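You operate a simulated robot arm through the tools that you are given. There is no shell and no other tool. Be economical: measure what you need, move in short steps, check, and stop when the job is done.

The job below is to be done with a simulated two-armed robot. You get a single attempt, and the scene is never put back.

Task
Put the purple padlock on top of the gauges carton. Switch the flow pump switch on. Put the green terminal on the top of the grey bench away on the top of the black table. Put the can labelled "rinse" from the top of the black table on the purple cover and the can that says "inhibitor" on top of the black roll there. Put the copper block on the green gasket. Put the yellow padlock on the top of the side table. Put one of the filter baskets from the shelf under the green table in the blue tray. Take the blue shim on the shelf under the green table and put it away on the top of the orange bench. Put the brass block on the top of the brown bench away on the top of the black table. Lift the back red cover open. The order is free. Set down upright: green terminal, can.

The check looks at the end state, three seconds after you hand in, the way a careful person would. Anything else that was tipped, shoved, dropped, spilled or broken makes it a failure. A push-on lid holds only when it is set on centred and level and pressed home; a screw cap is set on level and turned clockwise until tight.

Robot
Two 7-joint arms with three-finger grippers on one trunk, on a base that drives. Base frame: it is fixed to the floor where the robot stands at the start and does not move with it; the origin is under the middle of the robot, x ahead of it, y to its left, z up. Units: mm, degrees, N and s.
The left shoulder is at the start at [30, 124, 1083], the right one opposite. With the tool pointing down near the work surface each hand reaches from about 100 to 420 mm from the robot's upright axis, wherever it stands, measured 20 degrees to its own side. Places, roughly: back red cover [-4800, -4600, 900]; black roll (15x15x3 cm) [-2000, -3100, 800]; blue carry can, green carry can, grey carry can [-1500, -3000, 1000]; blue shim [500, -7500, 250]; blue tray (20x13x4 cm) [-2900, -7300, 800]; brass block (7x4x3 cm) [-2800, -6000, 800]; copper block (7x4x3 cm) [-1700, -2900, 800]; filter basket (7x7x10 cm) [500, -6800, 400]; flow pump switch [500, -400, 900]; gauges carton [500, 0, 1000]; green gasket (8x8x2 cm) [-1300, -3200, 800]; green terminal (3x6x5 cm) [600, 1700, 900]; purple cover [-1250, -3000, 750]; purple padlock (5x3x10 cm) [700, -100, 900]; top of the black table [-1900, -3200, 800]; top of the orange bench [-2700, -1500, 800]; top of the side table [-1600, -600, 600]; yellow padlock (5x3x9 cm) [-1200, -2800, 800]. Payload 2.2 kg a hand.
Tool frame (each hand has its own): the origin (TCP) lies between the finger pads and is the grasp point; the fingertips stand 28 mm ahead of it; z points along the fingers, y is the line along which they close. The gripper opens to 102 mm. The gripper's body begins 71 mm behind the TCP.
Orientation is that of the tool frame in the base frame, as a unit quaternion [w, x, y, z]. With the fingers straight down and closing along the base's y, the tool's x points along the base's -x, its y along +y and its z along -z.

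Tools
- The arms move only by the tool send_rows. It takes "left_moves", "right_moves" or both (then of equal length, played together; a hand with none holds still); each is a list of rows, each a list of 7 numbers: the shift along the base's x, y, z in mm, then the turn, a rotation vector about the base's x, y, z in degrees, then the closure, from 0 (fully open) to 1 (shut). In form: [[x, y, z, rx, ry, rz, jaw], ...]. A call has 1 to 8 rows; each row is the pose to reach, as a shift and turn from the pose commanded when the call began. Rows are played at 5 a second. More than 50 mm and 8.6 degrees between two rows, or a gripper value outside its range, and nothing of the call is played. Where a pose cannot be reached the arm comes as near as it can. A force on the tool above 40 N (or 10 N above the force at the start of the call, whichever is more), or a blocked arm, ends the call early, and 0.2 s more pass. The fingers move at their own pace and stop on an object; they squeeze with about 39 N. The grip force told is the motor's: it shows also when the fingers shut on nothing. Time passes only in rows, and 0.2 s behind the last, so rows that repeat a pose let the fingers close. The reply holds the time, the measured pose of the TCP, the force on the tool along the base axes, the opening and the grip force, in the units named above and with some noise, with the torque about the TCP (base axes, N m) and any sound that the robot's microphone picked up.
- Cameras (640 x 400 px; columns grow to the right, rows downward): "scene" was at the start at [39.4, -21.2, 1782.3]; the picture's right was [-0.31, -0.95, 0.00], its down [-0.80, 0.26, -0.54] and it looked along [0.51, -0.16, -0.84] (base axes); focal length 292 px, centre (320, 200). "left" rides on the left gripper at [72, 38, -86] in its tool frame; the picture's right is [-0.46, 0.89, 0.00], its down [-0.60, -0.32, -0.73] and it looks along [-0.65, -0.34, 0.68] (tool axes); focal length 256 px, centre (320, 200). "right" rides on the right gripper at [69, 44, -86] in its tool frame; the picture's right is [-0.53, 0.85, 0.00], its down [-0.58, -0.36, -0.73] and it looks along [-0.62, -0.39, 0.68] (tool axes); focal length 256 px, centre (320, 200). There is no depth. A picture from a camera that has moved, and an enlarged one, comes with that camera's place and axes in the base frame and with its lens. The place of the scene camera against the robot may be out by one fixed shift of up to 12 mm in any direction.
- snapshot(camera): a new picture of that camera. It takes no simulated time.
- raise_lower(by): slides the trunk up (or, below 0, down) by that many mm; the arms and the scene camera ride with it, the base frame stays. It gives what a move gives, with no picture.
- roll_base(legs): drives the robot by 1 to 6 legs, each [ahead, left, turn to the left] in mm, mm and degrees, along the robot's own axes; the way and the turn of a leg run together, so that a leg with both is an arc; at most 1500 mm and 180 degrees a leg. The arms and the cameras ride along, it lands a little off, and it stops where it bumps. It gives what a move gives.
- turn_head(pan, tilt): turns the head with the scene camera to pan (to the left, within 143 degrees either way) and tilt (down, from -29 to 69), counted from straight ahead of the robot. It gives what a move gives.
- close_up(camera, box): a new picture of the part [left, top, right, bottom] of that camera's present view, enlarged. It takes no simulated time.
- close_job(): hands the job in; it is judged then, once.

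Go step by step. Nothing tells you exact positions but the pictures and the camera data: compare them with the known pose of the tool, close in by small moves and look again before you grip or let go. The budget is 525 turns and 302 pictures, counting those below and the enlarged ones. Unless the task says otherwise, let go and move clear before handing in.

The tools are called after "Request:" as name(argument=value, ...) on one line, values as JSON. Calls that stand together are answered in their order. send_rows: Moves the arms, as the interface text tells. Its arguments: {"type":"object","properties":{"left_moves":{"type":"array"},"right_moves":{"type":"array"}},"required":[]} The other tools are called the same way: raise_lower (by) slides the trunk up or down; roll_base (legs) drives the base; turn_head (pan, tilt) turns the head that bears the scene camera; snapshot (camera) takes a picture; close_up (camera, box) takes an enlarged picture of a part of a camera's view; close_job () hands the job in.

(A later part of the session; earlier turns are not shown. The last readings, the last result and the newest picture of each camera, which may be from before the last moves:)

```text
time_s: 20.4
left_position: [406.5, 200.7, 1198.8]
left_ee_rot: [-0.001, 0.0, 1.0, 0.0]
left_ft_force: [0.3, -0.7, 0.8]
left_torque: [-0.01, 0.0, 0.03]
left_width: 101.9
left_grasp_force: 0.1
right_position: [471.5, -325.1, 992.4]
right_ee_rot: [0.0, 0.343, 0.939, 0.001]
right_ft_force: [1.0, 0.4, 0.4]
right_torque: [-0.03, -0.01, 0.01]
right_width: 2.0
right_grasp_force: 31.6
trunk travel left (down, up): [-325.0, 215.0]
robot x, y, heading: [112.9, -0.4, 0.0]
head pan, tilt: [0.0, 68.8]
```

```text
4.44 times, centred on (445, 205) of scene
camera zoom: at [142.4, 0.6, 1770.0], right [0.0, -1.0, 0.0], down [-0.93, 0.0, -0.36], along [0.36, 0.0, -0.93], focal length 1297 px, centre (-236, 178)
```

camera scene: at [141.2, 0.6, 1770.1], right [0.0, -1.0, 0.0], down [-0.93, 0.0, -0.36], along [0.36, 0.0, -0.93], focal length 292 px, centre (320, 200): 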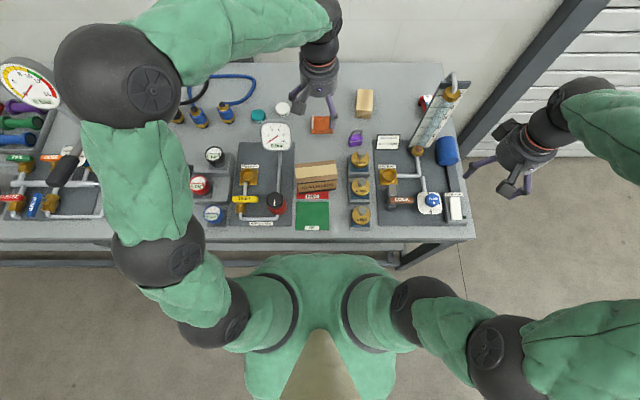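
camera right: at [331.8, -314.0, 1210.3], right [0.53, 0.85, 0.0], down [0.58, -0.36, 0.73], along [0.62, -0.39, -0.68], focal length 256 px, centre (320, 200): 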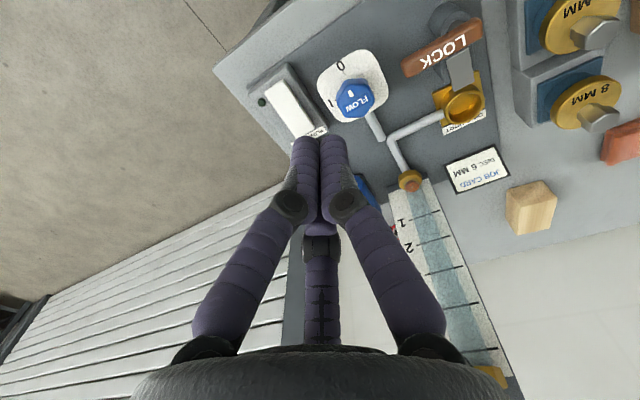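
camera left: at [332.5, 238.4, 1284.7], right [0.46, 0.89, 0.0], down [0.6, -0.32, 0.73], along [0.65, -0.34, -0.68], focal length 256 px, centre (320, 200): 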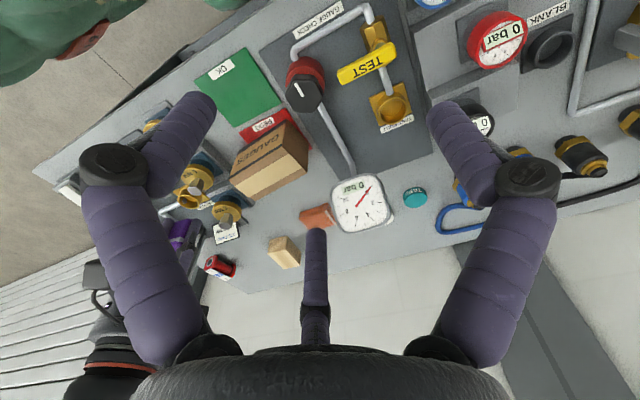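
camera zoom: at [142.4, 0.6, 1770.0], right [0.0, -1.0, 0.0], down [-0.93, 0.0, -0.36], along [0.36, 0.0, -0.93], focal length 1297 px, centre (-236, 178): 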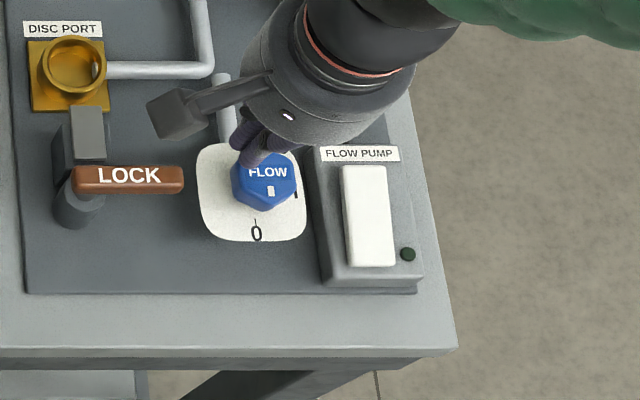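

Request:
close_up(camera="right", box=[200, 130, 340, 220])

```text
4.44 times, centred on (270, 175) of right
camera zoom: at [447.8, -248.3, 1080.1], right [0.95, 0.3, 0.0], down [0.21, -0.65, 0.73], along [0.22, -0.7, -0.68], focal length 1138 px, centre (542, 311)
```

zoom: 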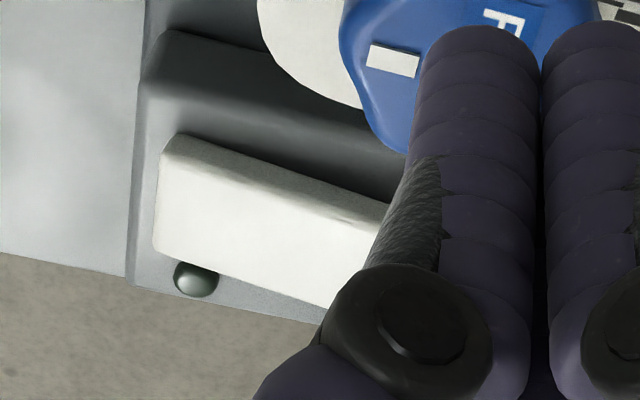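

Request:
send_rows(right_moves=[[35, 10, 0, 0, 0, 0, 1], [70, 15, 0, 0, 0, 0, 1]])

Request:
close_up(camera="right", box=[150, 110, 310, 230])

```text
time_s: 21.0
left_position: [406.4, 200.7, 1198.6]
left_ee_rot: [0.0, 0.0, 1.0, 0.0]
left_ft_force: [-0.1, 0.2, -0.5]
left_torque: [-0.01, 0.03, -0.02]
left_width: 101.9
left_grasp_force: 0.1
right_position: [541.3, -309.7, 994.9]
right_ee_rot: [-0.001, 0.342, 0.94, 0.001]
right_ft_force: [-0.1, -0.3, 0.7]
right_torque: [-0.01, 0.01, -0.06]
right_width: 2.5
right_grasp_force: 31.1
trunk travel left (down, up): [-325.0, 215.0]
robot x, y, heading: [112.7, 1.1, 0.2]
head pan, tilt: [0.0, 68.8]
```

```text
3.33 times, centred on (230, 170) of right
camera zoom: at [517.1, -232.0, 1081.3], right [0.95, 0.3, 0.0], down [0.21, -0.65, 0.73], along [0.22, -0.7, -0.68], focal length 853 px, centre (620, 300)
```

zoom: 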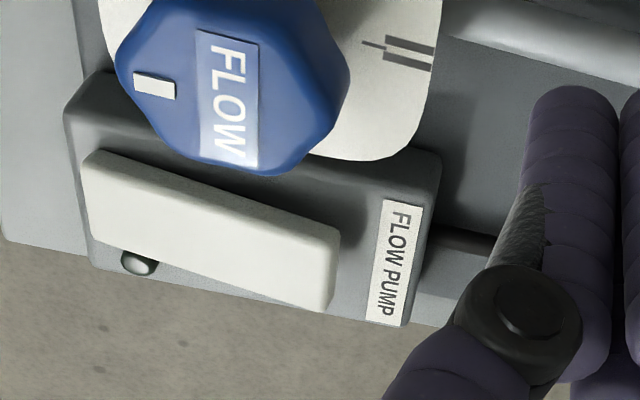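

The rocker's near end is down and its label-side end stands proud, so I press the label-side end at about (480,-438,891). I'll position the closed fingers above it.

Request:
send_rows(right_moves=[[-20, -40, 0, 0, 0, 0, 1], [-40, -85, 0, 0, 0, 0, 1], [-62, -128, 0, 0, 0, 0, 1], [-62, -128, -30, 0, 0, 0, 1], [-62, -128, -60, 0, 0, 0, 1]])

Request:
close_up(camera="scene", box=[400, 160, 490, 250])

Request:
snapshot(camera="right")

```text
time_s: 22.2
left_position: [405.4, 200.1, 1197.9]
left_ee_rot: [0.0, 0.0, 1.0, 0.0]
left_ft_force: [0.4, 0.6, 0.5]
left_torque: [0.01, 0.02, 0.02]
left_width: 102.1
left_grasp_force: 0.0
right_position: [479.0, -439.7, 934.0]
right_ee_rot: [0.0, 0.343, 0.939, 0.001]
right_ft_force: [0.6, 1.0, 1.2]
right_torque: [-0.02, -0.01, 0.01]
right_width: 2.2
right_grasp_force: 31.3
trunk travel left (down, up): [-325.0, 215.0]
robot x, y, heading: [113.8, 3.5, 0.0]
head pan, tilt: [0.0, 68.8]
```

```text
4.44 times, centred on (445, 205) of scene
camera zoom: at [141.4, -0.3, 1770.1], right [0.0, -1.0, 0.0], down [-0.93, 0.0, -0.36], along [0.36, 0.0, -0.93], focal length 1297 px, centre (-236, 178)
```

zoom: 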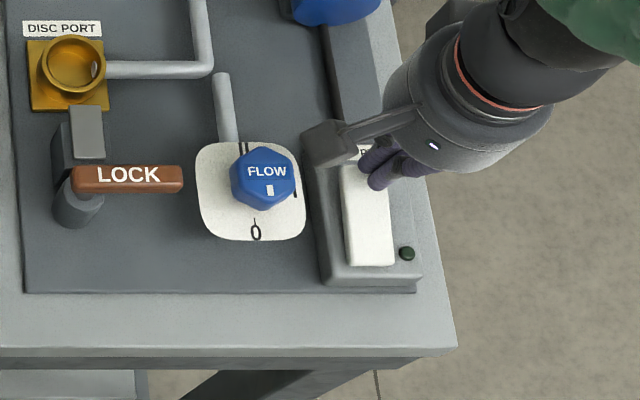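

```text
259 pictures are left
camera right: at [453.5, -361.9, 1020.9], right [0.95, 0.3, 0.0], down [0.21, -0.65, 0.73], along [0.22, -0.7, -0.68], focal length 256 px, centre (320, 200)
```

right: 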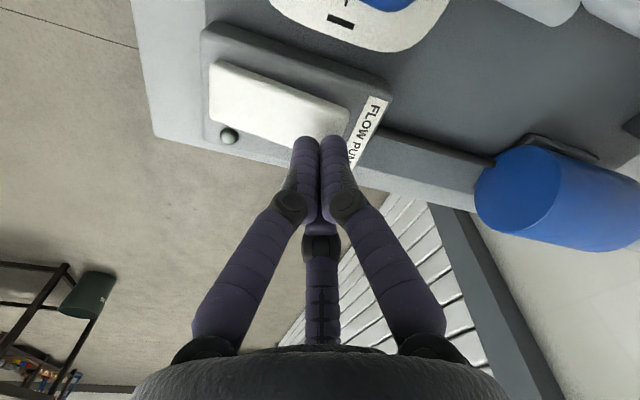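

The fingertips are over the raised end. I press down in small steps.

Request:
send_rows(right_moves=[[3, 1, -8, 0, 0, 0, 1], [3, 1, -14, 0, 0, 0, 1], [3, 1, -19, 0, 0, 0, 1], [3, 1, -24, 0, 0, 0, 1]])

Request:
snapshot(camera="right")

```text
time_s: 23.1
left_position: [405.5, 202.9, 1199.4]
left_ee_rot: [-0.001, -0.001, 1.0, 0.0]
left_ft_force: [-0.1, -0.3, -0.7]
left_torque: [0.03, 0.04, 0.0]
left_width: 102.2
left_grasp_force: 0.0
right_position: [484.2, -439.6, 918.4]
right_ee_rot: [0.003, 0.342, 0.94, -0.003]
right_ft_force: [-5.4, 7.4, 27.0]
right_torque: [0.25, 0.55, -0.11]
right_width: 2.2
right_grasp_force: 31.4
trunk travel left (down, up): [-325.0, 215.0]
robot x, y, heading: [115.1, 2.1, 0.2]
head pan, tilt: [0.0, 68.8]
stopped in row 4 (right hand): the force on the tool passed its limit at 48 N (the readings are from after the stop); the commanded pose is now the measured one
```

```text
258 pictures are left
camera right: at [458.2, -360.5, 1003.9], right [0.95, 0.3, 0.0], down [0.2, -0.64, 0.74], along [0.23, -0.7, -0.68], focal length 256 px, centre (320, 200)
```

right: 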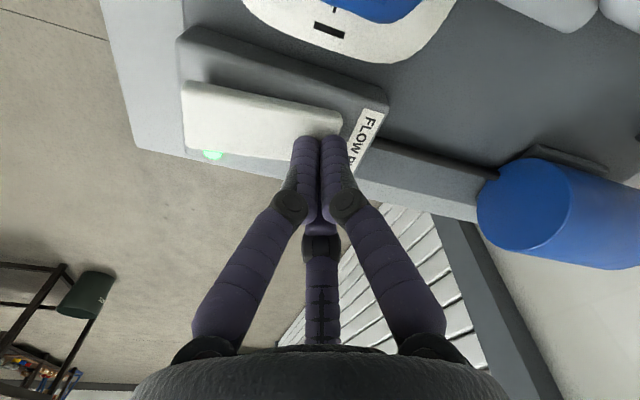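

The lamp glows green: the pump switch is on. I'll lift clear, then look left for the grey bench with the terminal.

Request:
send_rows(right_moves=[[0, 0, 40, 0, 0, 0, 1], [0, 0, 85, 0, 0, 8, 1], [0, 0, 130, 0, 0, 16, 0.5], [-20, 15, 165, 0, 0, 24, 0], [-40, 30, 200, 0, 0, 32, 0], [-60, 45, 230, 0, 0, 40, 0]])

Request:
turn_head(pan=70, tilt=25)

Request:
snapshot(camera="scene")

```text
time_s: 24.6
left_position: [404.6, 201.0, 1199.0]
left_ee_rot: [0.0, 0.0, 1.0, 0.001]
left_ft_force: [-0.5, 1.1, 0.8]
left_torque: [-0.04, -0.02, -0.01]
left_width: 101.9
left_grasp_force: 0.1
right_position: [423.0, -394.0, 1146.4]
right_ee_rot: [0.002, -0.002, 1.0, 0.0]
right_ft_force: [-0.1, -0.1, 0.6]
right_torque: [-0.01, -0.02, -0.02]
right_width: 102.0
right_grasp_force: 0.1
trunk travel left (down, up): [-325.0, 215.0]
robot x, y, heading: [113.0, 0.1, -0.1]
head pan, tilt: [0.0, 68.8]
```

```text
time_s: 26.0
left_position: [407.0, 201.2, 1198.2]
left_ee_rot: [0.0, 0.0, 1.0, 0.0]
left_ft_force: [0.3, 1.3, 0.0]
left_torque: [0.02, -0.01, -0.03]
left_width: 102.1
left_grasp_force: 0.1
right_position: [424.6, -395.2, 1144.7]
right_ee_rot: [0.003, 0.0, 1.0, 0.0]
right_ft_force: [0.1, -0.4, 0.7]
right_torque: [0.04, -0.01, 0.03]
right_width: 102.0
right_grasp_force: 0.2
trunk travel left (down, up): [-325.0, 215.0]
robot x, y, heading: [109.8, 3.2, 0.2]
head pan, tilt: [70.0, 25.0]
```

```text
257 pictures are left
camera scene: at [116.9, 87.3, 1829.5], right [0.94, -0.34, 0.0], down [-0.14, -0.4, -0.91], along [0.31, 0.85, -0.42], focal length 292 px, centre (320, 200)
```

scene: 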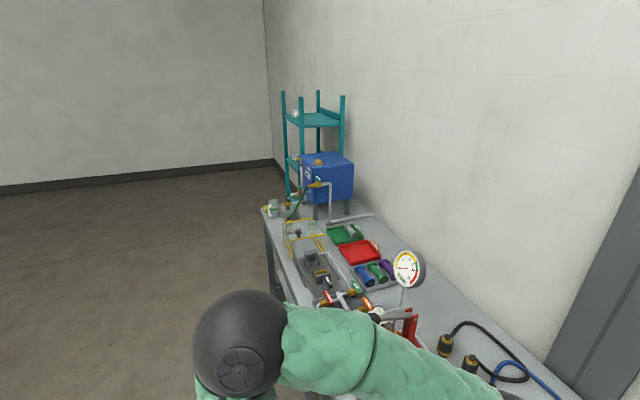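

Request:
close_up(camera="scene", box=[240, 140, 440, 320])

```text
2.22 times, centred on (340, 230) of scene
camera zoom: at [116.9, 87.3, 1829.5], right [0.94, -0.34, 0.0], down [-0.14, -0.4, -0.91], along [0.31, 0.85, -0.42], focal length 648 px, centre (276, 133)
```

zoom: 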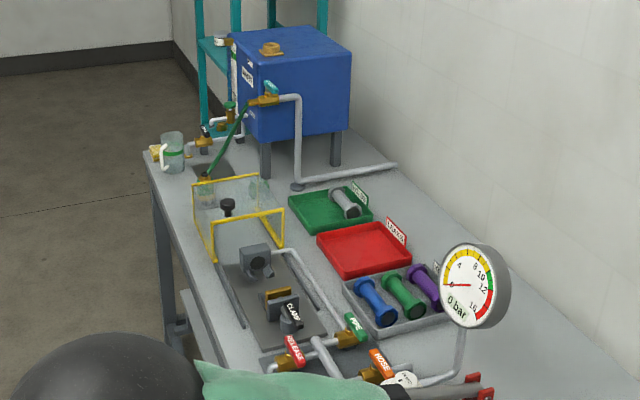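

The grey bench continues to my left; the terminal should be further along. I'll back off and drive left along it.

Request:
roll_base(legs=[[-300, 0, 0], [0, 1400, 0]])

Request:
turn_head(pan=10, tilt=40)

Request:
snapshot(camera="scene")

```text
time_s: 34.5
left_position: [105.5, 1588.3, 1198.3]
left_ee_rot: [0.001, 0.0, 1.0, 0.0]
left_ft_force: [1.1, 0.6, -0.2]
left_torque: [-0.03, 0.0, -0.01]
left_width: 102.0
left_grasp_force: 0.1
right_position: [124.8, 994.4, 1146.4]
right_ee_rot: [0.002, 0.0, 1.0, -0.001]
right_ft_force: [-0.1, 0.4, 0.3]
right_torque: [0.01, 0.01, -0.01]
right_width: 102.0
right_grasp_force: 0.1
trunk travel left (down, up): [-325.0, 215.0]
robot x, y, heading: [-186.6, 1390.6, 0.2]
head pan, tilt: [70.0, 25.0]
```

```text
time_s: 35.8
left_position: [107.1, 1589.1, 1198.8]
left_ee_rot: [0.0, 0.001, 1.0, -0.001]
left_ft_force: [0.7, 0.0, 1.2]
left_torque: [0.02, 0.0, -0.04]
left_width: 101.9
left_grasp_force: 0.1
right_position: [123.9, 993.4, 1146.2]
right_ee_rot: [0.003, -0.001, 1.0, 0.0]
right_ft_force: [0.0, 1.3, 0.1]
right_torque: [0.02, -0.03, 0.03]
right_width: 101.9
right_grasp_force: 0.1
trunk travel left (down, up): [-325.0, 215.0]
robot x, y, heading: [-185.9, 1386.9, 0.0]
head pan, tilt: [10.0, 40.0]
```

```text
255 pictures are left
camera scene: at [-130.7, 1403.5, 1806.2], right [0.17, -0.98, 0.0], down [-0.63, -0.11, -0.77], along [0.75, 0.13, -0.64], focal length 292 px, centre (320, 200)
```

scene: 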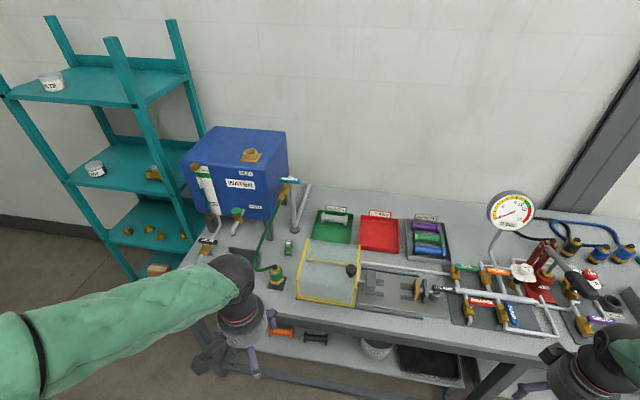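

Request:
close_up(camera="scene", box=[190, 180, 370, 300])

Request:
snapshot(camera="left")

```text
3.33 times, centred on (280, 240) of scene
camera zoom: at [-130.7, 1403.5, 1806.2], right [0.17, -0.98, 0.0], down [-0.63, -0.11, -0.77], along [0.75, 0.13, -0.64], focal length 973 px, centre (453, 67)
```

zoom: 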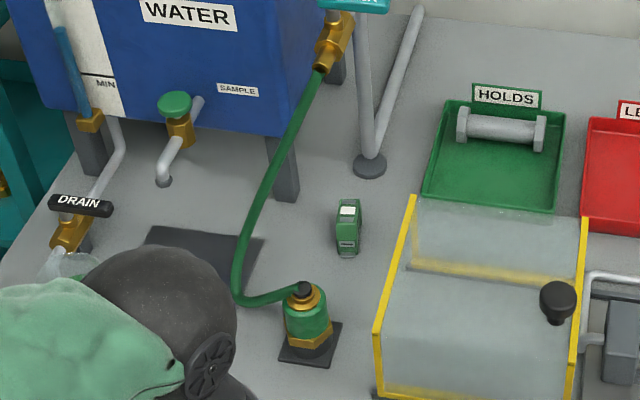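

```text
253 pictures are left
camera left: at [33.5, 1626.5, 1284.5], right [0.46, 0.89, 0.0], down [0.6, -0.32, 0.73], along [0.65, -0.34, -0.68], focal length 256 px, centre (320, 200)
```

left: 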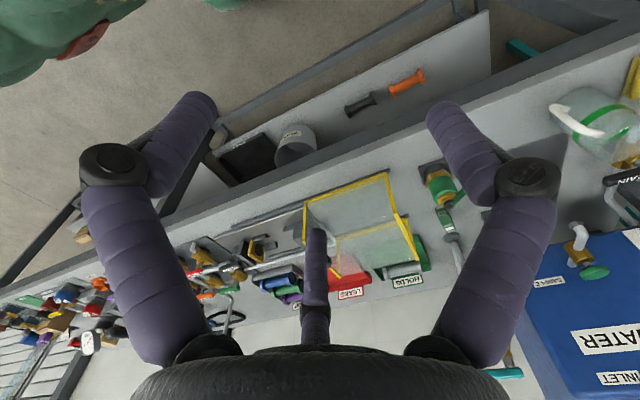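

The green terminal stands near (636,1667) between the green hose and the yellow enclosure. I'll drive so that the left arm faces it.

Request:
roll_base(legs=[[0, 150, 0], [272, 0, 0]])

Request:
snapshot(camera="left")

Request:
snapshot(camera="scene")

```text
time_s: 38.7
left_position: [375.8, 1738.7, 1198.1]
left_ee_rot: [-0.001, 0.0, 1.0, -0.001]
left_ft_force: [0.2, 0.4, -0.2]
left_torque: [0.01, 0.02, 0.03]
left_width: 101.8
left_grasp_force: 0.0
right_position: [393.9, 1144.2, 1146.8]
right_ee_rot: [0.002, -0.001, 1.0, -0.001]
right_ft_force: [0.4, 0.2, -0.9]
right_torque: [-0.01, 0.06, -0.02]
right_width: 102.0
right_grasp_force: 0.0
trunk travel left (down, up): [-325.0, 215.0]
robot x, y, heading: [81.6, 1537.6, 0.0]
head pan, tilt: [10.0, 40.0]
```

```text
252 pictures are left
camera left: at [303.9, 1776.4, 1284.3], right [0.47, 0.89, 0.0], down [0.6, -0.32, 0.73], along [0.65, -0.34, -0.68], focal length 256 px, centre (320, 200)
```

left: 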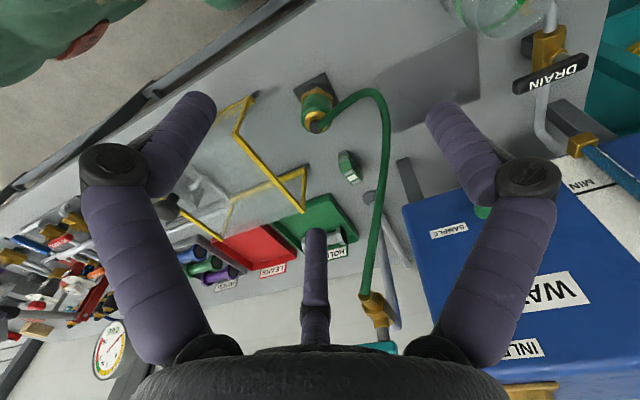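

```text
251 pictures are left
camera scene: at [140.1, 1553.5, 1806.1], right [0.17, -0.98, 0.0], down [-0.63, -0.11, -0.77], along [0.75, 0.13, -0.64], focal length 292 px, centre (320, 200)
```

scene: 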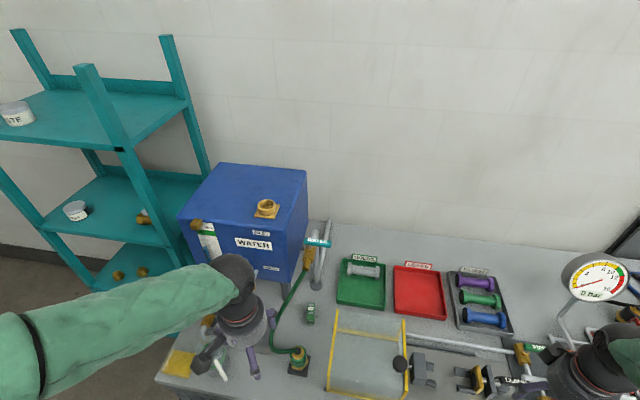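

Both views agree the terminal is near (634,1668). I'll bring the left hand nearer, keeping clear of the hose, and measure its angle.

Request:
send_rows(left_moves=[[35, -20, -25, 0, 0, 0, 0], [70, -40, -50, 0, 0, 0, 0], [105, -60, -75, 0, 0, 0, 0], [140, -70, -100, 0, 0, 0, 0]])

Request:
snapshot(camera="left")

Request:
close_up(camera="scene", box=[240, 220, 440, 380])

```text
time_s: 39.7
left_position: [516.4, 1669.4, 1099.8]
left_ee_rot: [-0.001, 0.0, 1.0, 0.0]
left_ft_force: [0.3, 0.0, -0.5]
left_torque: [-0.01, 0.02, 0.01]
left_width: 101.9
left_grasp_force: 0.0
right_position: [395.1, 1143.4, 1145.9]
right_ee_rot: [0.002, 0.001, 1.0, 0.0]
right_ft_force: [-0.2, -0.1, -0.8]
right_torque: [0.07, 0.04, 0.02]
right_width: 102.4
right_grasp_force: 0.1
trunk travel left (down, up): [-325.0, 215.0]
robot x, y, heading: [78.9, 1537.7, -0.1]
head pan, tilt: [10.0, 40.0]
```

```text
250 pictures are left
camera left: at [443.9, 1706.6, 1185.0], right [0.46, 0.89, 0.0], down [0.61, -0.32, 0.73], along [0.65, -0.34, -0.68], focal length 256 px, centre (320, 200)
```

left: 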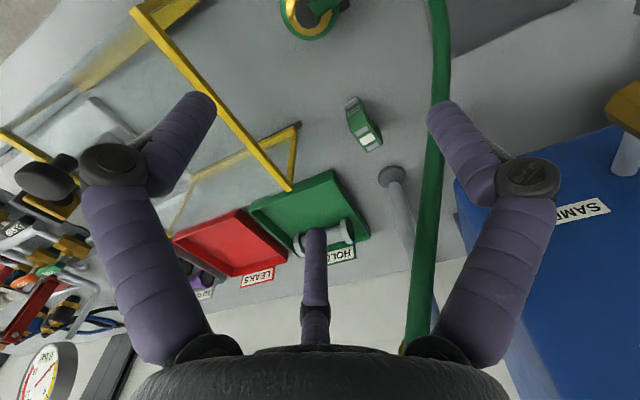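

```text
2.50 times, centred on (340, 300) of scene
camera zoom: at [141.2, 1553.1, 1806.1], right [0.17, -0.98, 0.0], down [-0.63, -0.11, -0.77], along [0.75, 0.13, -0.64], focal length 730 px, centre (270, -50)
```

zoom: 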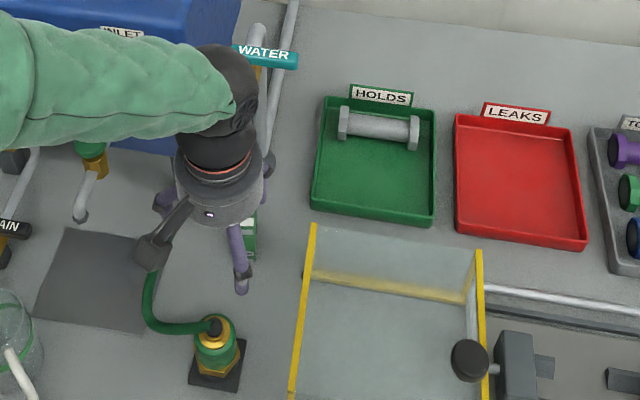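

Hose and valve hang above the terminal (valve near (690,1680,1126)), so I'll come in with the tool pitched forward. First a zoom for the terminal's angle.

Request:
close_up(camera="left", box=[310, 70, 450, 180])

```text
3.64 times, centred on (380, 125) of left
camera zoom: at [443.9, 1706.6, 1185.0], right [0.46, 0.89, 0.0], down [0.61, -0.32, 0.73], along [0.65, -0.34, -0.68], focal length 931 px, centre (102, 473)
```

zoom: 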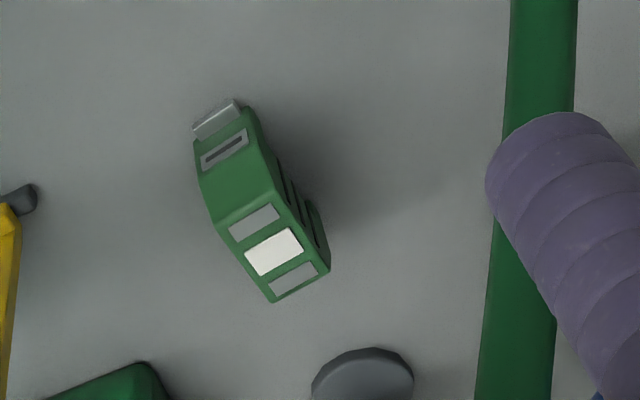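

The terminal's long axis is turned about +11°, centre near (634,1673), thin across ~25 mm. I approach with a 30° forward pitch and 11° yaw.

Request:
send_rows(left_moves=[[15, -1, -28, 0.6, -6, 2.2, 0], [30, -2, -56, 1.2, -12, 4.4, 0.1], [46, -3, -84, 1.8, -18, 6.6, 0.2], [62, -4, -112, 2.4, -24, 8.8, 0.2], [78, -4, -138, 2.9, -30, 11, 0.2]])

Request:
snapshot(camera="left")

Request:
close_up(camera="scene", box=[200, 200, 380, 400])

```text
time_s: 40.9
left_position: [594.5, 1664.7, 960.5]
left_ee_rot: [0.26, -0.095, 0.961, 0.025]
left_ft_force: [0.5, 0.3, 0.2]
left_torque: [-0.03, 0.06, 0.0]
left_width: 81.6
left_grasp_force: 0.1
right_position: [393.2, 1143.2, 1145.5]
right_ee_rot: [0.004, 0.0, 1.0, 0.0]
right_ft_force: [0.0, -0.2, 0.0]
right_torque: [-0.02, 0.02, 0.01]
right_width: 101.9
right_grasp_force: 0.0
trunk travel left (down, up): [-325.0, 215.0]
robot x, y, heading: [82.0, 1536.2, -0.0]
head pan, tilt: [10.0, 40.0]
```

```text
247 pictures are left
camera left: at [482.9, 1681.3, 998.5], right [0.22, 0.95, 0.23], down [0.21, -0.28, 0.94], along [0.95, -0.16, -0.26], focal length 256 px, centre (320, 200)
```

left: 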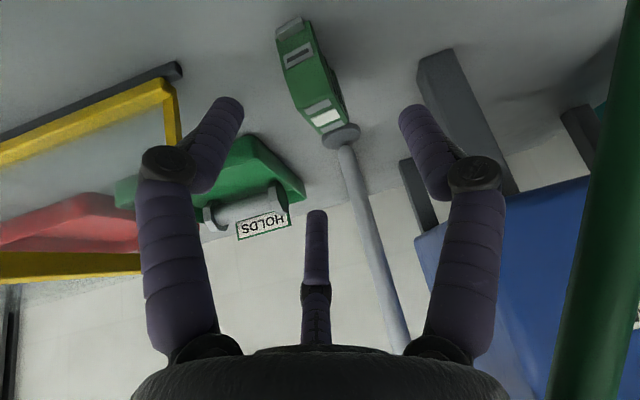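

```text
2.00 times, centred on (290, 300) of scene
camera zoom: at [138.8, 1553.3, 1806.2], right [0.17, -0.98, 0.0], down [-0.63, -0.11, -0.77], along [0.75, 0.13, -0.64], focal length 584 px, centre (380, 0)
```

zoom: 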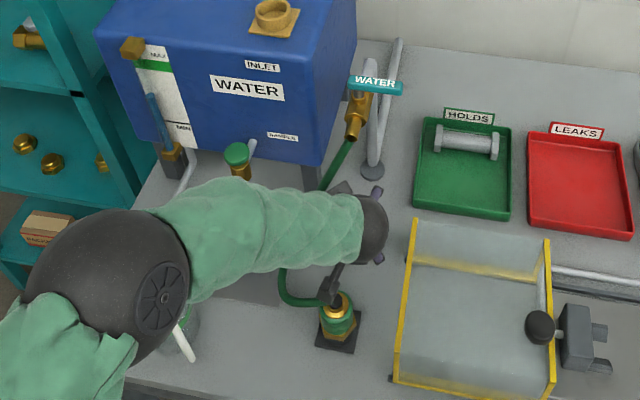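

The pitched camera box would come close to the green bottle, so I reduce pitch to 15° and add an 8° lean away from the hose.

Request:
send_rows(left_moves=[[6, 0, 5, 1.5, 5.4, 1, 0.25], [14, -1, 5, 3, 10.8, 2, 0.25], [26, -2, -5, 4.4, 16.1, 3.1, 0.25], [26, -2, -14, 4.4, 16.1, 3.1, 0.25]])

Request:
snapshot(camera="left")

Request:
close_up(camera="scene", box=[200, 200, 380, 400])

```text
time_s: 41.9
left_position: [620.2, 1662.3, 945.8]
left_ee_rot: [0.124, -0.105, 0.983, 0.081]
left_ft_force: [0.4, 0.0, 0.6]
left_torque: [0.0, -0.03, -0.01]
left_width: 76.5
left_grasp_force: 0.1
right_position: [393.7, 1143.4, 1146.4]
right_ee_rot: [0.004, 0.0, 1.0, 0.0]
right_ft_force: [-1.2, -0.7, -0.9]
right_torque: [-0.04, -0.02, 0.0]
right_width: 102.0
right_grasp_force: 0.1
trunk travel left (down, up): [-325.0, 215.0]
robot x, y, heading: [80.9, 1537.5, -0.0]
head pan, tilt: [10.0, 40.0]
```

```text
245 pictures are left
camera left: at [522.1, 1669.5, 1014.9], right [0.24, 0.94, 0.24], down [0.48, -0.33, 0.81], along [0.84, -0.08, -0.53], focal length 256 px, centre (320, 200)
```

left: 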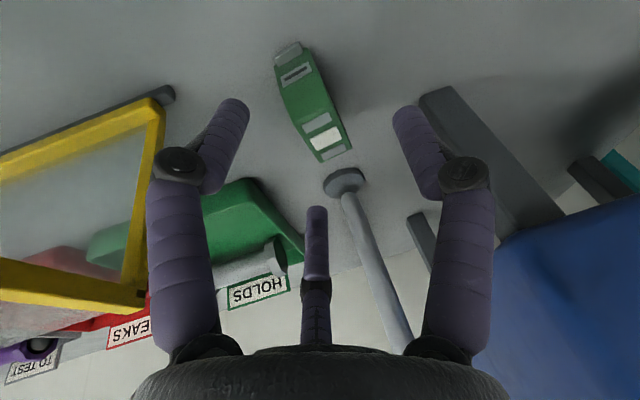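

```text
2.00 times, centred on (290, 300) of scene
camera zoom: at [137.8, 1553.6, 1806.2], right [0.17, -0.98, 0.0], down [-0.63, -0.11, -0.77], along [0.75, 0.13, -0.64], focal length 584 px, centre (380, 0)
```

zoom: 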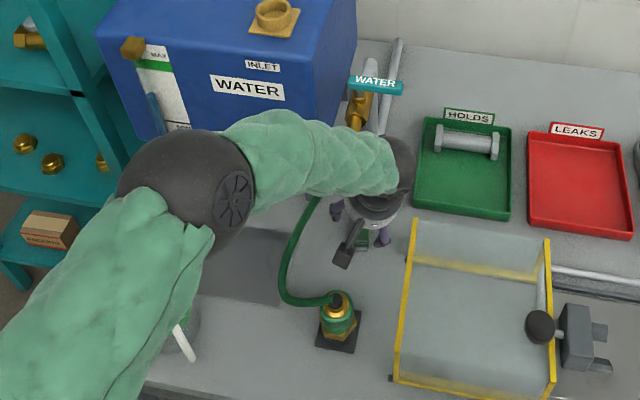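

Request:
send_rows(left_moves=[[6, 5, -25, 0, 0, 0, 0.25], [12, 10, -44, 0, 0, 0, 0.25], [13, 10, -52, 0, 0, 0, 0.25], [13, 10, -52, 0, 0, 0, 0.25]])

Request:
snapshot(camera="left")

```text
time_s: 42.9
left_position: [633.4, 1672.4, 893.4]
left_ee_rot: [0.124, -0.107, 0.983, 0.082]
left_ft_force: [0.4, -0.7, 0.3]
left_torque: [0.0, -0.01, 0.01]
left_width: 76.4
left_grasp_force: 0.0
right_position: [394.6, 1142.9, 1145.7]
right_ee_rot: [0.003, -0.001, 1.0, 0.0]
right_ft_force: [0.5, -0.4, 0.1]
right_torque: [0.02, -0.01, 0.02]
right_width: 102.2
right_grasp_force: 0.0
trunk travel left (down, up): [-325.0, 215.0]
robot x, y, heading: [79.5, 1539.8, 0.0]
head pan, tilt: [10.0, 40.0]
```

```text
243 pictures are left
camera left: at [536.1, 1679.7, 962.4], right [0.24, 0.94, 0.24], down [0.48, -0.33, 0.81], along [0.84, -0.08, -0.53], focal length 256 px, centre (320, 200)
```

left: 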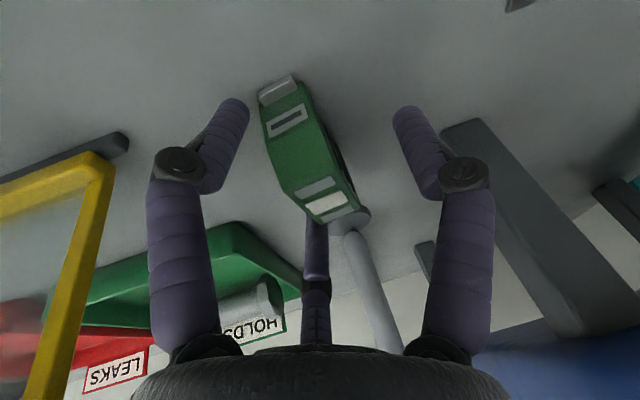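

The terminal sits between the prongs. Closing gently.

Request:
send_rows(left_moves=[[0, 0, 0, 0, 0, 0, 0.4], [0, 0, 0, 0, 0, 0, 0.55], [0, 0, 0, 0, 0, 0, 0.7], [0, 0, 0, 0, 0, 0, 1], [0, 0, 0, 0, 0, 0, 1]])

Request:
snapshot(camera="left")

```text
time_s: 44.1
left_position: [633.4, 1672.9, 894.3]
left_ee_rot: [0.124, -0.106, 0.983, 0.082]
left_ft_force: [1.9, 0.8, 6.7]
left_torque: [0.02, -0.22, 0.06]
left_width: 32.5
left_grasp_force: 38.6
right_position: [392.6, 1142.9, 1146.6]
right_ee_rot: [0.002, 0.0, 1.0, 0.0]
right_ft_force: [0.6, 0.4, 0.2]
right_torque: [0.02, 0.02, 0.01]
right_width: 102.1
right_grasp_force: 0.2
trunk travel left (down, up): [-325.0, 215.0]
robot x, y, heading: [82.0, 1537.7, 0.1]
head pan, tilt: [10.0, 40.0]
```

```text
242 pictures are left
camera left: at [536.5, 1679.8, 963.2], right [0.24, 0.94, 0.24], down [0.48, -0.33, 0.81], along [0.85, -0.08, -0.53], focal length 256 px, centre (320, 200)
```

left: 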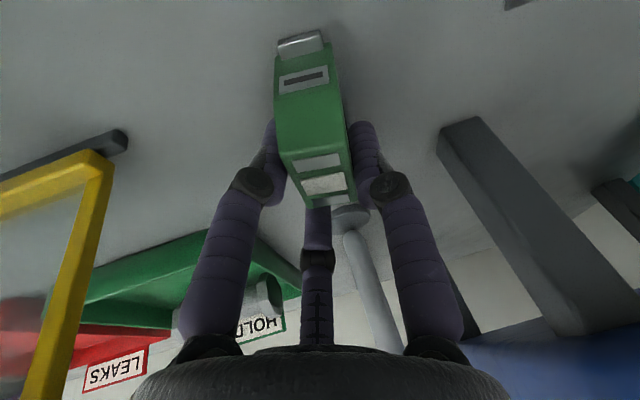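

It turned to settle among the three prongs and is gripped. I lift slightly and look.

Request:
send_rows(left_moves=[[0, 0, 10, 0, 0, 0, 1], [-3, -2, 25, 0, 0, 0, 1], [-8, -5, 45, 0, 0, 0, 1], [-15, -10, 75, 0, 0, 0, 1]])

Request:
snapshot(camera="left")

Request:
close_up(camera="scene", box=[200, 200, 380, 400])

```text
time_s: 45.1
left_position: [616.2, 1661.9, 970.4]
left_ee_rot: [0.123, -0.106, 0.983, 0.082]
left_ft_force: [-0.9, -0.1, -0.4]
left_torque: [0.01, 0.03, 0.01]
left_width: 32.2
left_grasp_force: 38.0
right_position: [393.2, 1143.0, 1147.1]
right_ee_rot: [0.003, 0.0, 1.0, 0.0]
right_ft_force: [-0.5, 0.1, 0.6]
right_torque: [0.0, -0.04, 0.04]
right_width: 101.9
right_grasp_force: 0.1
trunk travel left (down, up): [-325.0, 215.0]
robot x, y, heading: [84.1, 1540.8, 0.0]
head pan, tilt: [10.0, 40.0]
```

```text
241 pictures are left
camera left: at [518.8, 1669.0, 1038.5], right [0.24, 0.94, 0.24], down [0.48, -0.33, 0.81], along [0.84, -0.08, -0.53], focal length 256 px, centre (320, 200)
```

left: 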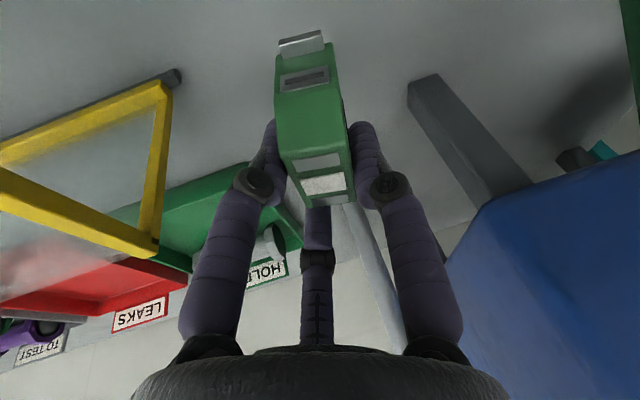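

```text
2.00 times, centred on (290, 300) of scene
camera zoom: at [137.5, 1553.1, 1806.2], right [0.17, -0.98, 0.0], down [-0.63, -0.11, -0.77], along [0.75, 0.13, -0.64], focal length 584 px, centre (380, 0)
```

zoom: 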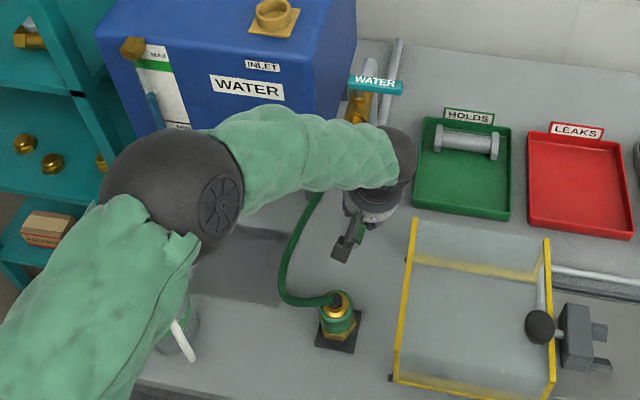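

The terminal is held. I'll retreat up and back away from the hose, then back the robot off the bench.

Request:
send_rows(left_moves=[[-20, -5, 40, 0, 0, 0, 1], [-45, -10, 80, 0, 0, 0, 1], [-80, -10, 110, 0, 0, 0, 1], [-120, -10, 135, 0, 0, 0, 1], [-160, -10, 160, 0, 0, 0, 1], [-205, -5, 170, 0, 0, 0, 1], [-250, 0, 170, 0, 0, 0, 1]])

Request:
roll_base(legs=[[-450, 0, 0]])

Request:
turn_head(pan=-120, tilt=15)

Request:
snapshot(camera="scene")

```text
time_s: 46.7
left_position: [365.8, 1663.1, 1139.3]
left_ee_rot: [0.124, -0.107, 0.983, 0.082]
left_ft_force: [-1.0, 0.9, -0.6]
left_torque: [0.02, -0.03, -0.02]
left_width: 31.6
left_grasp_force: 39.0
right_position: [392.1, 1144.7, 1147.3]
right_ee_rot: [0.003, 0.0, 1.0, -0.001]
right_ft_force: [-0.6, -0.5, 0.2]
right_torque: [-0.02, -0.02, 0.0]
right_width: 102.2
right_grasp_force: 0.0
trunk travel left (down, up): [-325.0, 215.0]
robot x, y, heading: [83.9, 1536.4, 0.1]
head pan, tilt: [10.0, 40.0]
```

```text
time_s: 49.4
left_position: [-76.3, 1662.6, 1139.1]
left_ee_rot: [0.123, -0.105, 0.984, 0.08]
left_ft_force: [0.0, -0.2, -1.6]
left_torque: [0.0, -0.02, -0.02]
left_width: 31.6
left_grasp_force: 39.5
right_position: [-51.3, 1144.1, 1146.9]
right_ee_rot: [0.003, 0.001, 1.0, -0.001]
right_ft_force: [-0.5, 0.3, 0.3]
right_torque: [0.01, -0.03, 0.01]
right_width: 101.9
right_grasp_force: 0.1
trunk travel left (down, up): [-325.0, 215.0]
robot x, y, heading: [-364.2, 1536.9, -0.2]
head pan, tilt: [10.0, 40.0]
```

```text
time_s: 51.5
left_position: [-76.8, 1662.9, 1140.8]
left_ee_rot: [0.124, -0.105, 0.983, 0.081]
left_ft_force: [0.3, -0.2, -0.8]
left_torque: [0.01, -0.01, -0.04]
left_width: 31.2
left_grasp_force: 38.6
right_position: [-51.9, 1143.2, 1147.4]
right_ee_rot: [0.002, 0.001, 1.0, 0.0]
right_ft_force: [0.6, -0.8, -0.6]
right_torque: [-0.02, -0.01, -0.03]
right_width: 101.9
right_grasp_force: 0.0
trunk travel left (down, up): [-325.0, 215.0]
robot x, y, heading: [-362.5, 1536.8, -0.4]
head pan, tilt: [-120.0, 15.0]
```

```text
239 pictures are left
camera scene: at [-435.3, 1458.7, 1845.7], right [-0.86, 0.5, 0.0], down [0.13, 0.22, -0.97], along [-0.49, -0.84, -0.26], focal length 292 px, centre (320, 200)
```

scene: 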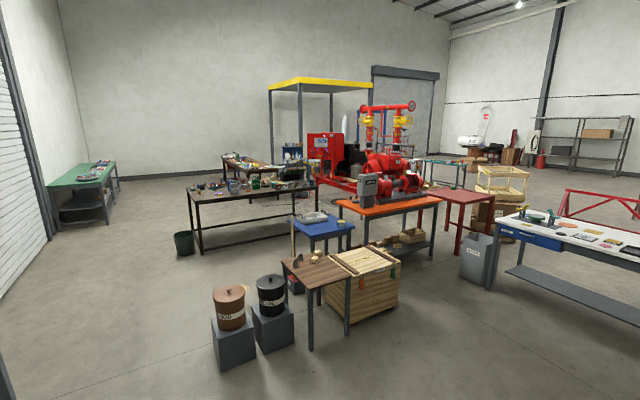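

I can see the hall: black table at centre (x -900…-2700, y≈-3000), side table, barrels near (-800,-600). I'll turn right and drive down a clear lane at x≈-200.

Request:
roll_base(legs=[[0, 0, -90], [0, 180, 0], [1500, 0, 0], [1500, 0, 0]])

Request:
turn_head(pan=-35, tilt=20)

Request:
snapshot(camera="scene")

```text
time_s: 71.0
left_position: [-108.9, -1763.5, 1139.5]
left_ee_rot: [0.145, 0.63, 0.763, -0.032]
left_ft_force: [0.7, 0.1, -1.8]
left_torque: [0.02, -0.01, 0.0]
left_width: 30.3
left_grasp_force: 39.1
right_position: [-628.0, -1778.3, 1145.4]
right_ee_rot: [0.003, 0.716, 0.699, -0.001]
right_ft_force: [-0.3, 0.1, 0.8]
right_torque: [0.02, 0.0, 0.01]
right_width: 101.8
right_grasp_force: 0.1
trunk travel left (down, up): [-325.0, 215.0]
robot x, y, heading: [-225.4, -1472.0, -91.4]
head pan, tilt: [-120.0, 15.0]
```

```text
time_s: 72.6
left_position: [-108.6, -1763.3, 1138.6]
left_ee_rot: [0.144, 0.63, 0.763, -0.031]
left_ft_force: [0.1, -0.4, -0.5]
left_torque: [-0.02, 0.01, -0.03]
left_width: 30.3
left_grasp_force: 38.8
right_position: [-628.7, -1778.2, 1146.8]
right_ee_rot: [0.002, 0.717, 0.697, -0.001]
right_ft_force: [0.0, -0.3, 0.2]
right_torque: [-0.02, 0.0, 0.0]
right_width: 102.2
right_grasp_force: 0.1
trunk travel left (down, up): [-325.0, 215.0]
robot x, y, heading: [-226.0, -1471.4, -91.4]
head pan, tilt: [-35.0, 20.0]
```

```text
238 pictures are left
camera scene: at [-277.4, -1519.6, 1837.6], right [-0.8, 0.59, 0.0], down [0.2, 0.28, -0.94], along [-0.56, -0.76, -0.34], focal length 292 px, centre (320, 200)
```

scene: 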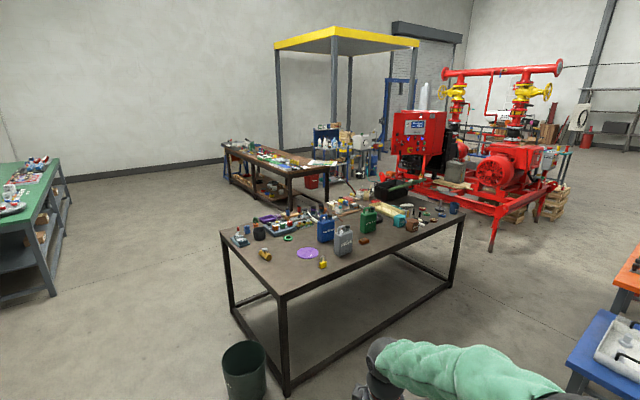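

The black table spans x -2860…-900, y -2740…-3650 with its items toward my side. I'll drive in front of it.

Request:
roll_base(legs=[[600, 0, 1.4], [0, -1230, 0]])

Request:
turn_head(pan=0, tilt=38)

Request:
snapshot(camera="scene")

```text
time_s: 81.8
left_position: [-1340.0, -2368.8, 1140.4]
left_ee_rot: [0.145, 0.615, 0.774, -0.029]
left_ft_force: [-0.1, -0.2, -1.8]
left_torque: [-0.03, 0.02, 0.0]
left_width: 30.1
left_grasp_force: 39.1
right_position: [-1861.0, -2402.4, 1146.2]
right_ee_rot: [0.002, 0.702, 0.712, -0.002]
right_ft_force: [0.4, -0.5, 0.5]
right_torque: [-0.02, -0.01, -0.02]
right_width: 102.1
right_grasp_force: 0.2
trunk travel left (down, up): [-325.0, 215.0]
robot x, y, heading: [-1469.2, -2084.2, -89.2]
head pan, tilt: [-35.0, 20.0]
```

```text
time_s: 82.8
left_position: [-1340.5, -2370.0, 1140.2]
left_ee_rot: [0.146, 0.615, 0.774, -0.028]
left_ft_force: [-0.7, 0.4, -1.3]
left_torque: [-0.03, 0.02, -0.02]
left_width: 30.2
left_grasp_force: 39.1
right_position: [-1859.8, -2401.7, 1146.6]
right_ee_rot: [0.002, 0.702, 0.713, -0.002]
right_ft_force: [-0.7, -0.4, 0.8]
right_torque: [0.0, 0.03, 0.0]
right_width: 102.1
right_grasp_force: 0.0
trunk travel left (down, up): [-325.0, 215.0]
robot x, y, heading: [-1468.9, -2080.6, -89.4]
head pan, tilt: [0.0, 38.0]
```

```text
237 pictures are left
camera scene: at [-1464.8, -2141.1, 1809.2], right [-1.0, -0.01, 0.0], down [-0.01, 0.62, -0.79], along [0.01, -0.79, -0.62], focal length 292 px, centre (320, 200)
```

scene: 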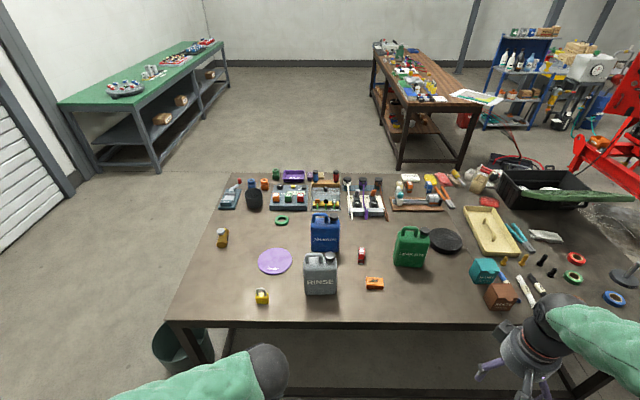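

Request:
close_up(camera="scene", box=[190, 190, 410, 320])

Request:
close_up(camera="scene", box=[360, 180, 640, 320])

```text
2.91 times, centred on (300, 255) of scene
camera zoom: at [-1464.8, -2141.1, 1809.2], right [-1.0, -0.01, 0.0], down [-0.01, 0.62, -0.79], along [0.01, -0.79, -0.62], focal length 849 px, centre (378, 40)
```

zoom: 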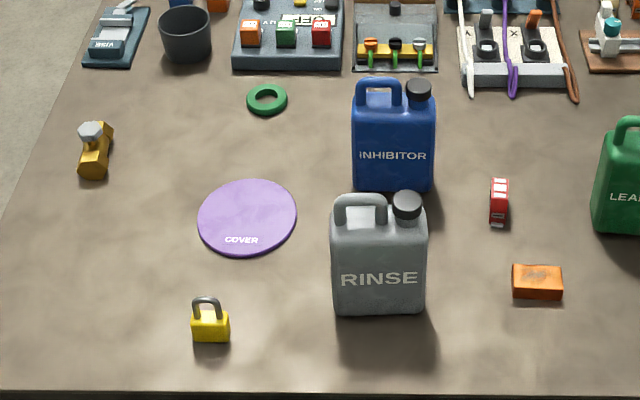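

```text
2.29 times, centred on (500, 250) of scene
camera zoom: at [-1464.8, -2141.1, 1809.2], right [-1.0, -0.01, 0.0], down [-0.01, 0.62, -0.79], along [0.01, -0.79, -0.62], focal length 667 px, centre (-91, 86)
```

zoom: 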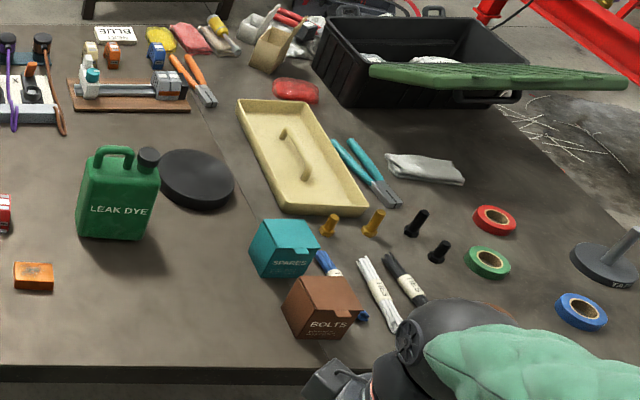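

The items are identified: grey "rinse", blue "inhibitor", purple cover, black roll, copper block, green ring gasket, yellow padlock. First I'll set the terminal on the free front-left area near (-1040,-2860); driving there.

Request:
roll_base(legs=[[0, 320, -0.6], [330, 0, 0]])

Request:
turn_head(pan=0, tilt=62)

Request:
snapshot(camera="scene")

Request:
snapshot(camera="left")

Request:
snapshot(camera="right")

```text
time_s: 86.7
left_position: [-1023.0, -2697.7, 1138.7]
left_ee_rot: [0.145, 0.62, 0.771, -0.03]
left_ft_force: [-0.1, 0.4, -0.3]
left_torque: [0.02, -0.01, 0.01]
left_width: 30.3
left_grasp_force: 39.0
right_position: [-1541.1, -2723.1, 1146.0]
right_ee_rot: [0.002, 0.706, 0.708, -0.002]
right_ft_force: [0.5, -0.3, 0.2]
right_torque: [0.02, -0.02, -0.01]
right_width: 101.8
right_grasp_force: 0.0
trunk travel left (down, up): [-325.0, 215.0]
robot x, y, heading: [-1147.6, -2411.9, -89.9]
head pan, tilt: [0.0, 38.0]
```

```text
time_s: 87.6
left_position: [-1020.8, -2698.3, 1140.0]
left_ee_rot: [0.145, 0.62, 0.77, -0.03]
left_ft_force: [0.0, -0.2, -0.7]
left_torque: [-0.01, -0.02, -0.03]
left_width: 30.3
left_grasp_force: 39.3
right_position: [-1540.4, -2723.5, 1146.7]
right_ee_rot: [0.002, 0.707, 0.708, -0.002]
right_ft_force: [0.3, 0.9, -0.4]
right_torque: [0.02, -0.01, -0.02]
right_width: 102.2
right_grasp_force: 0.1
trunk travel left (down, up): [-325.0, 215.0]
robot x, y, heading: [-1144.7, -2409.3, -90.2]
head pan, tilt: [0.0, 62.0]
```

```text
234 pictures are left
camera scene: at [-1143.2, -2446.2, 1777.2], right [-1.0, 0.0, 0.0], down [0.0, 0.88, -0.47], along [0.0, -0.47, -0.88], focal length 292 px, centre (320, 200)
```

scene: 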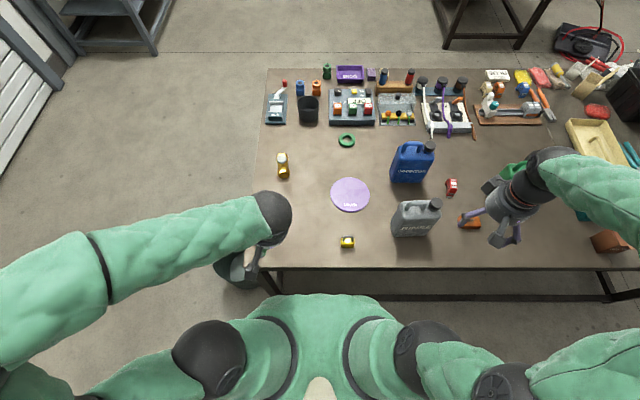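

```text
233 pictures are left
camera left: at [-1015.1, -2601.0, 1208.3], right [0.94, -0.24, 0.24], down [-0.33, -0.48, 0.81], along [-0.08, -0.84, -0.53], focal length 256 px, centre (320, 200)
```

left: 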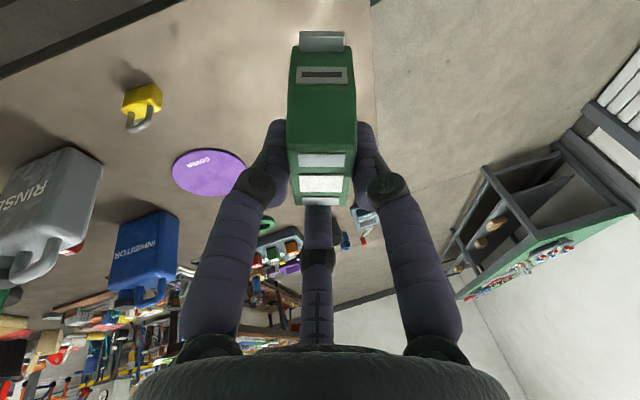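

```text
232 pictures are left
camera right: at [-1497.8, -2655.2, 1232.3], right [0.85, -0.53, 0.0], down [-0.36, -0.57, 0.73], along [-0.39, -0.62, -0.68], focal length 256 px, centre (320, 200)
```

right: 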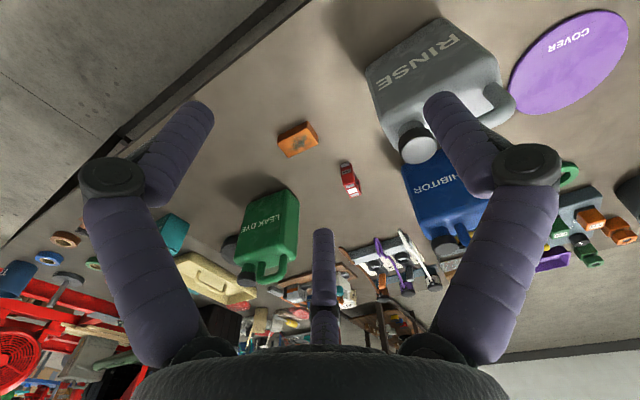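

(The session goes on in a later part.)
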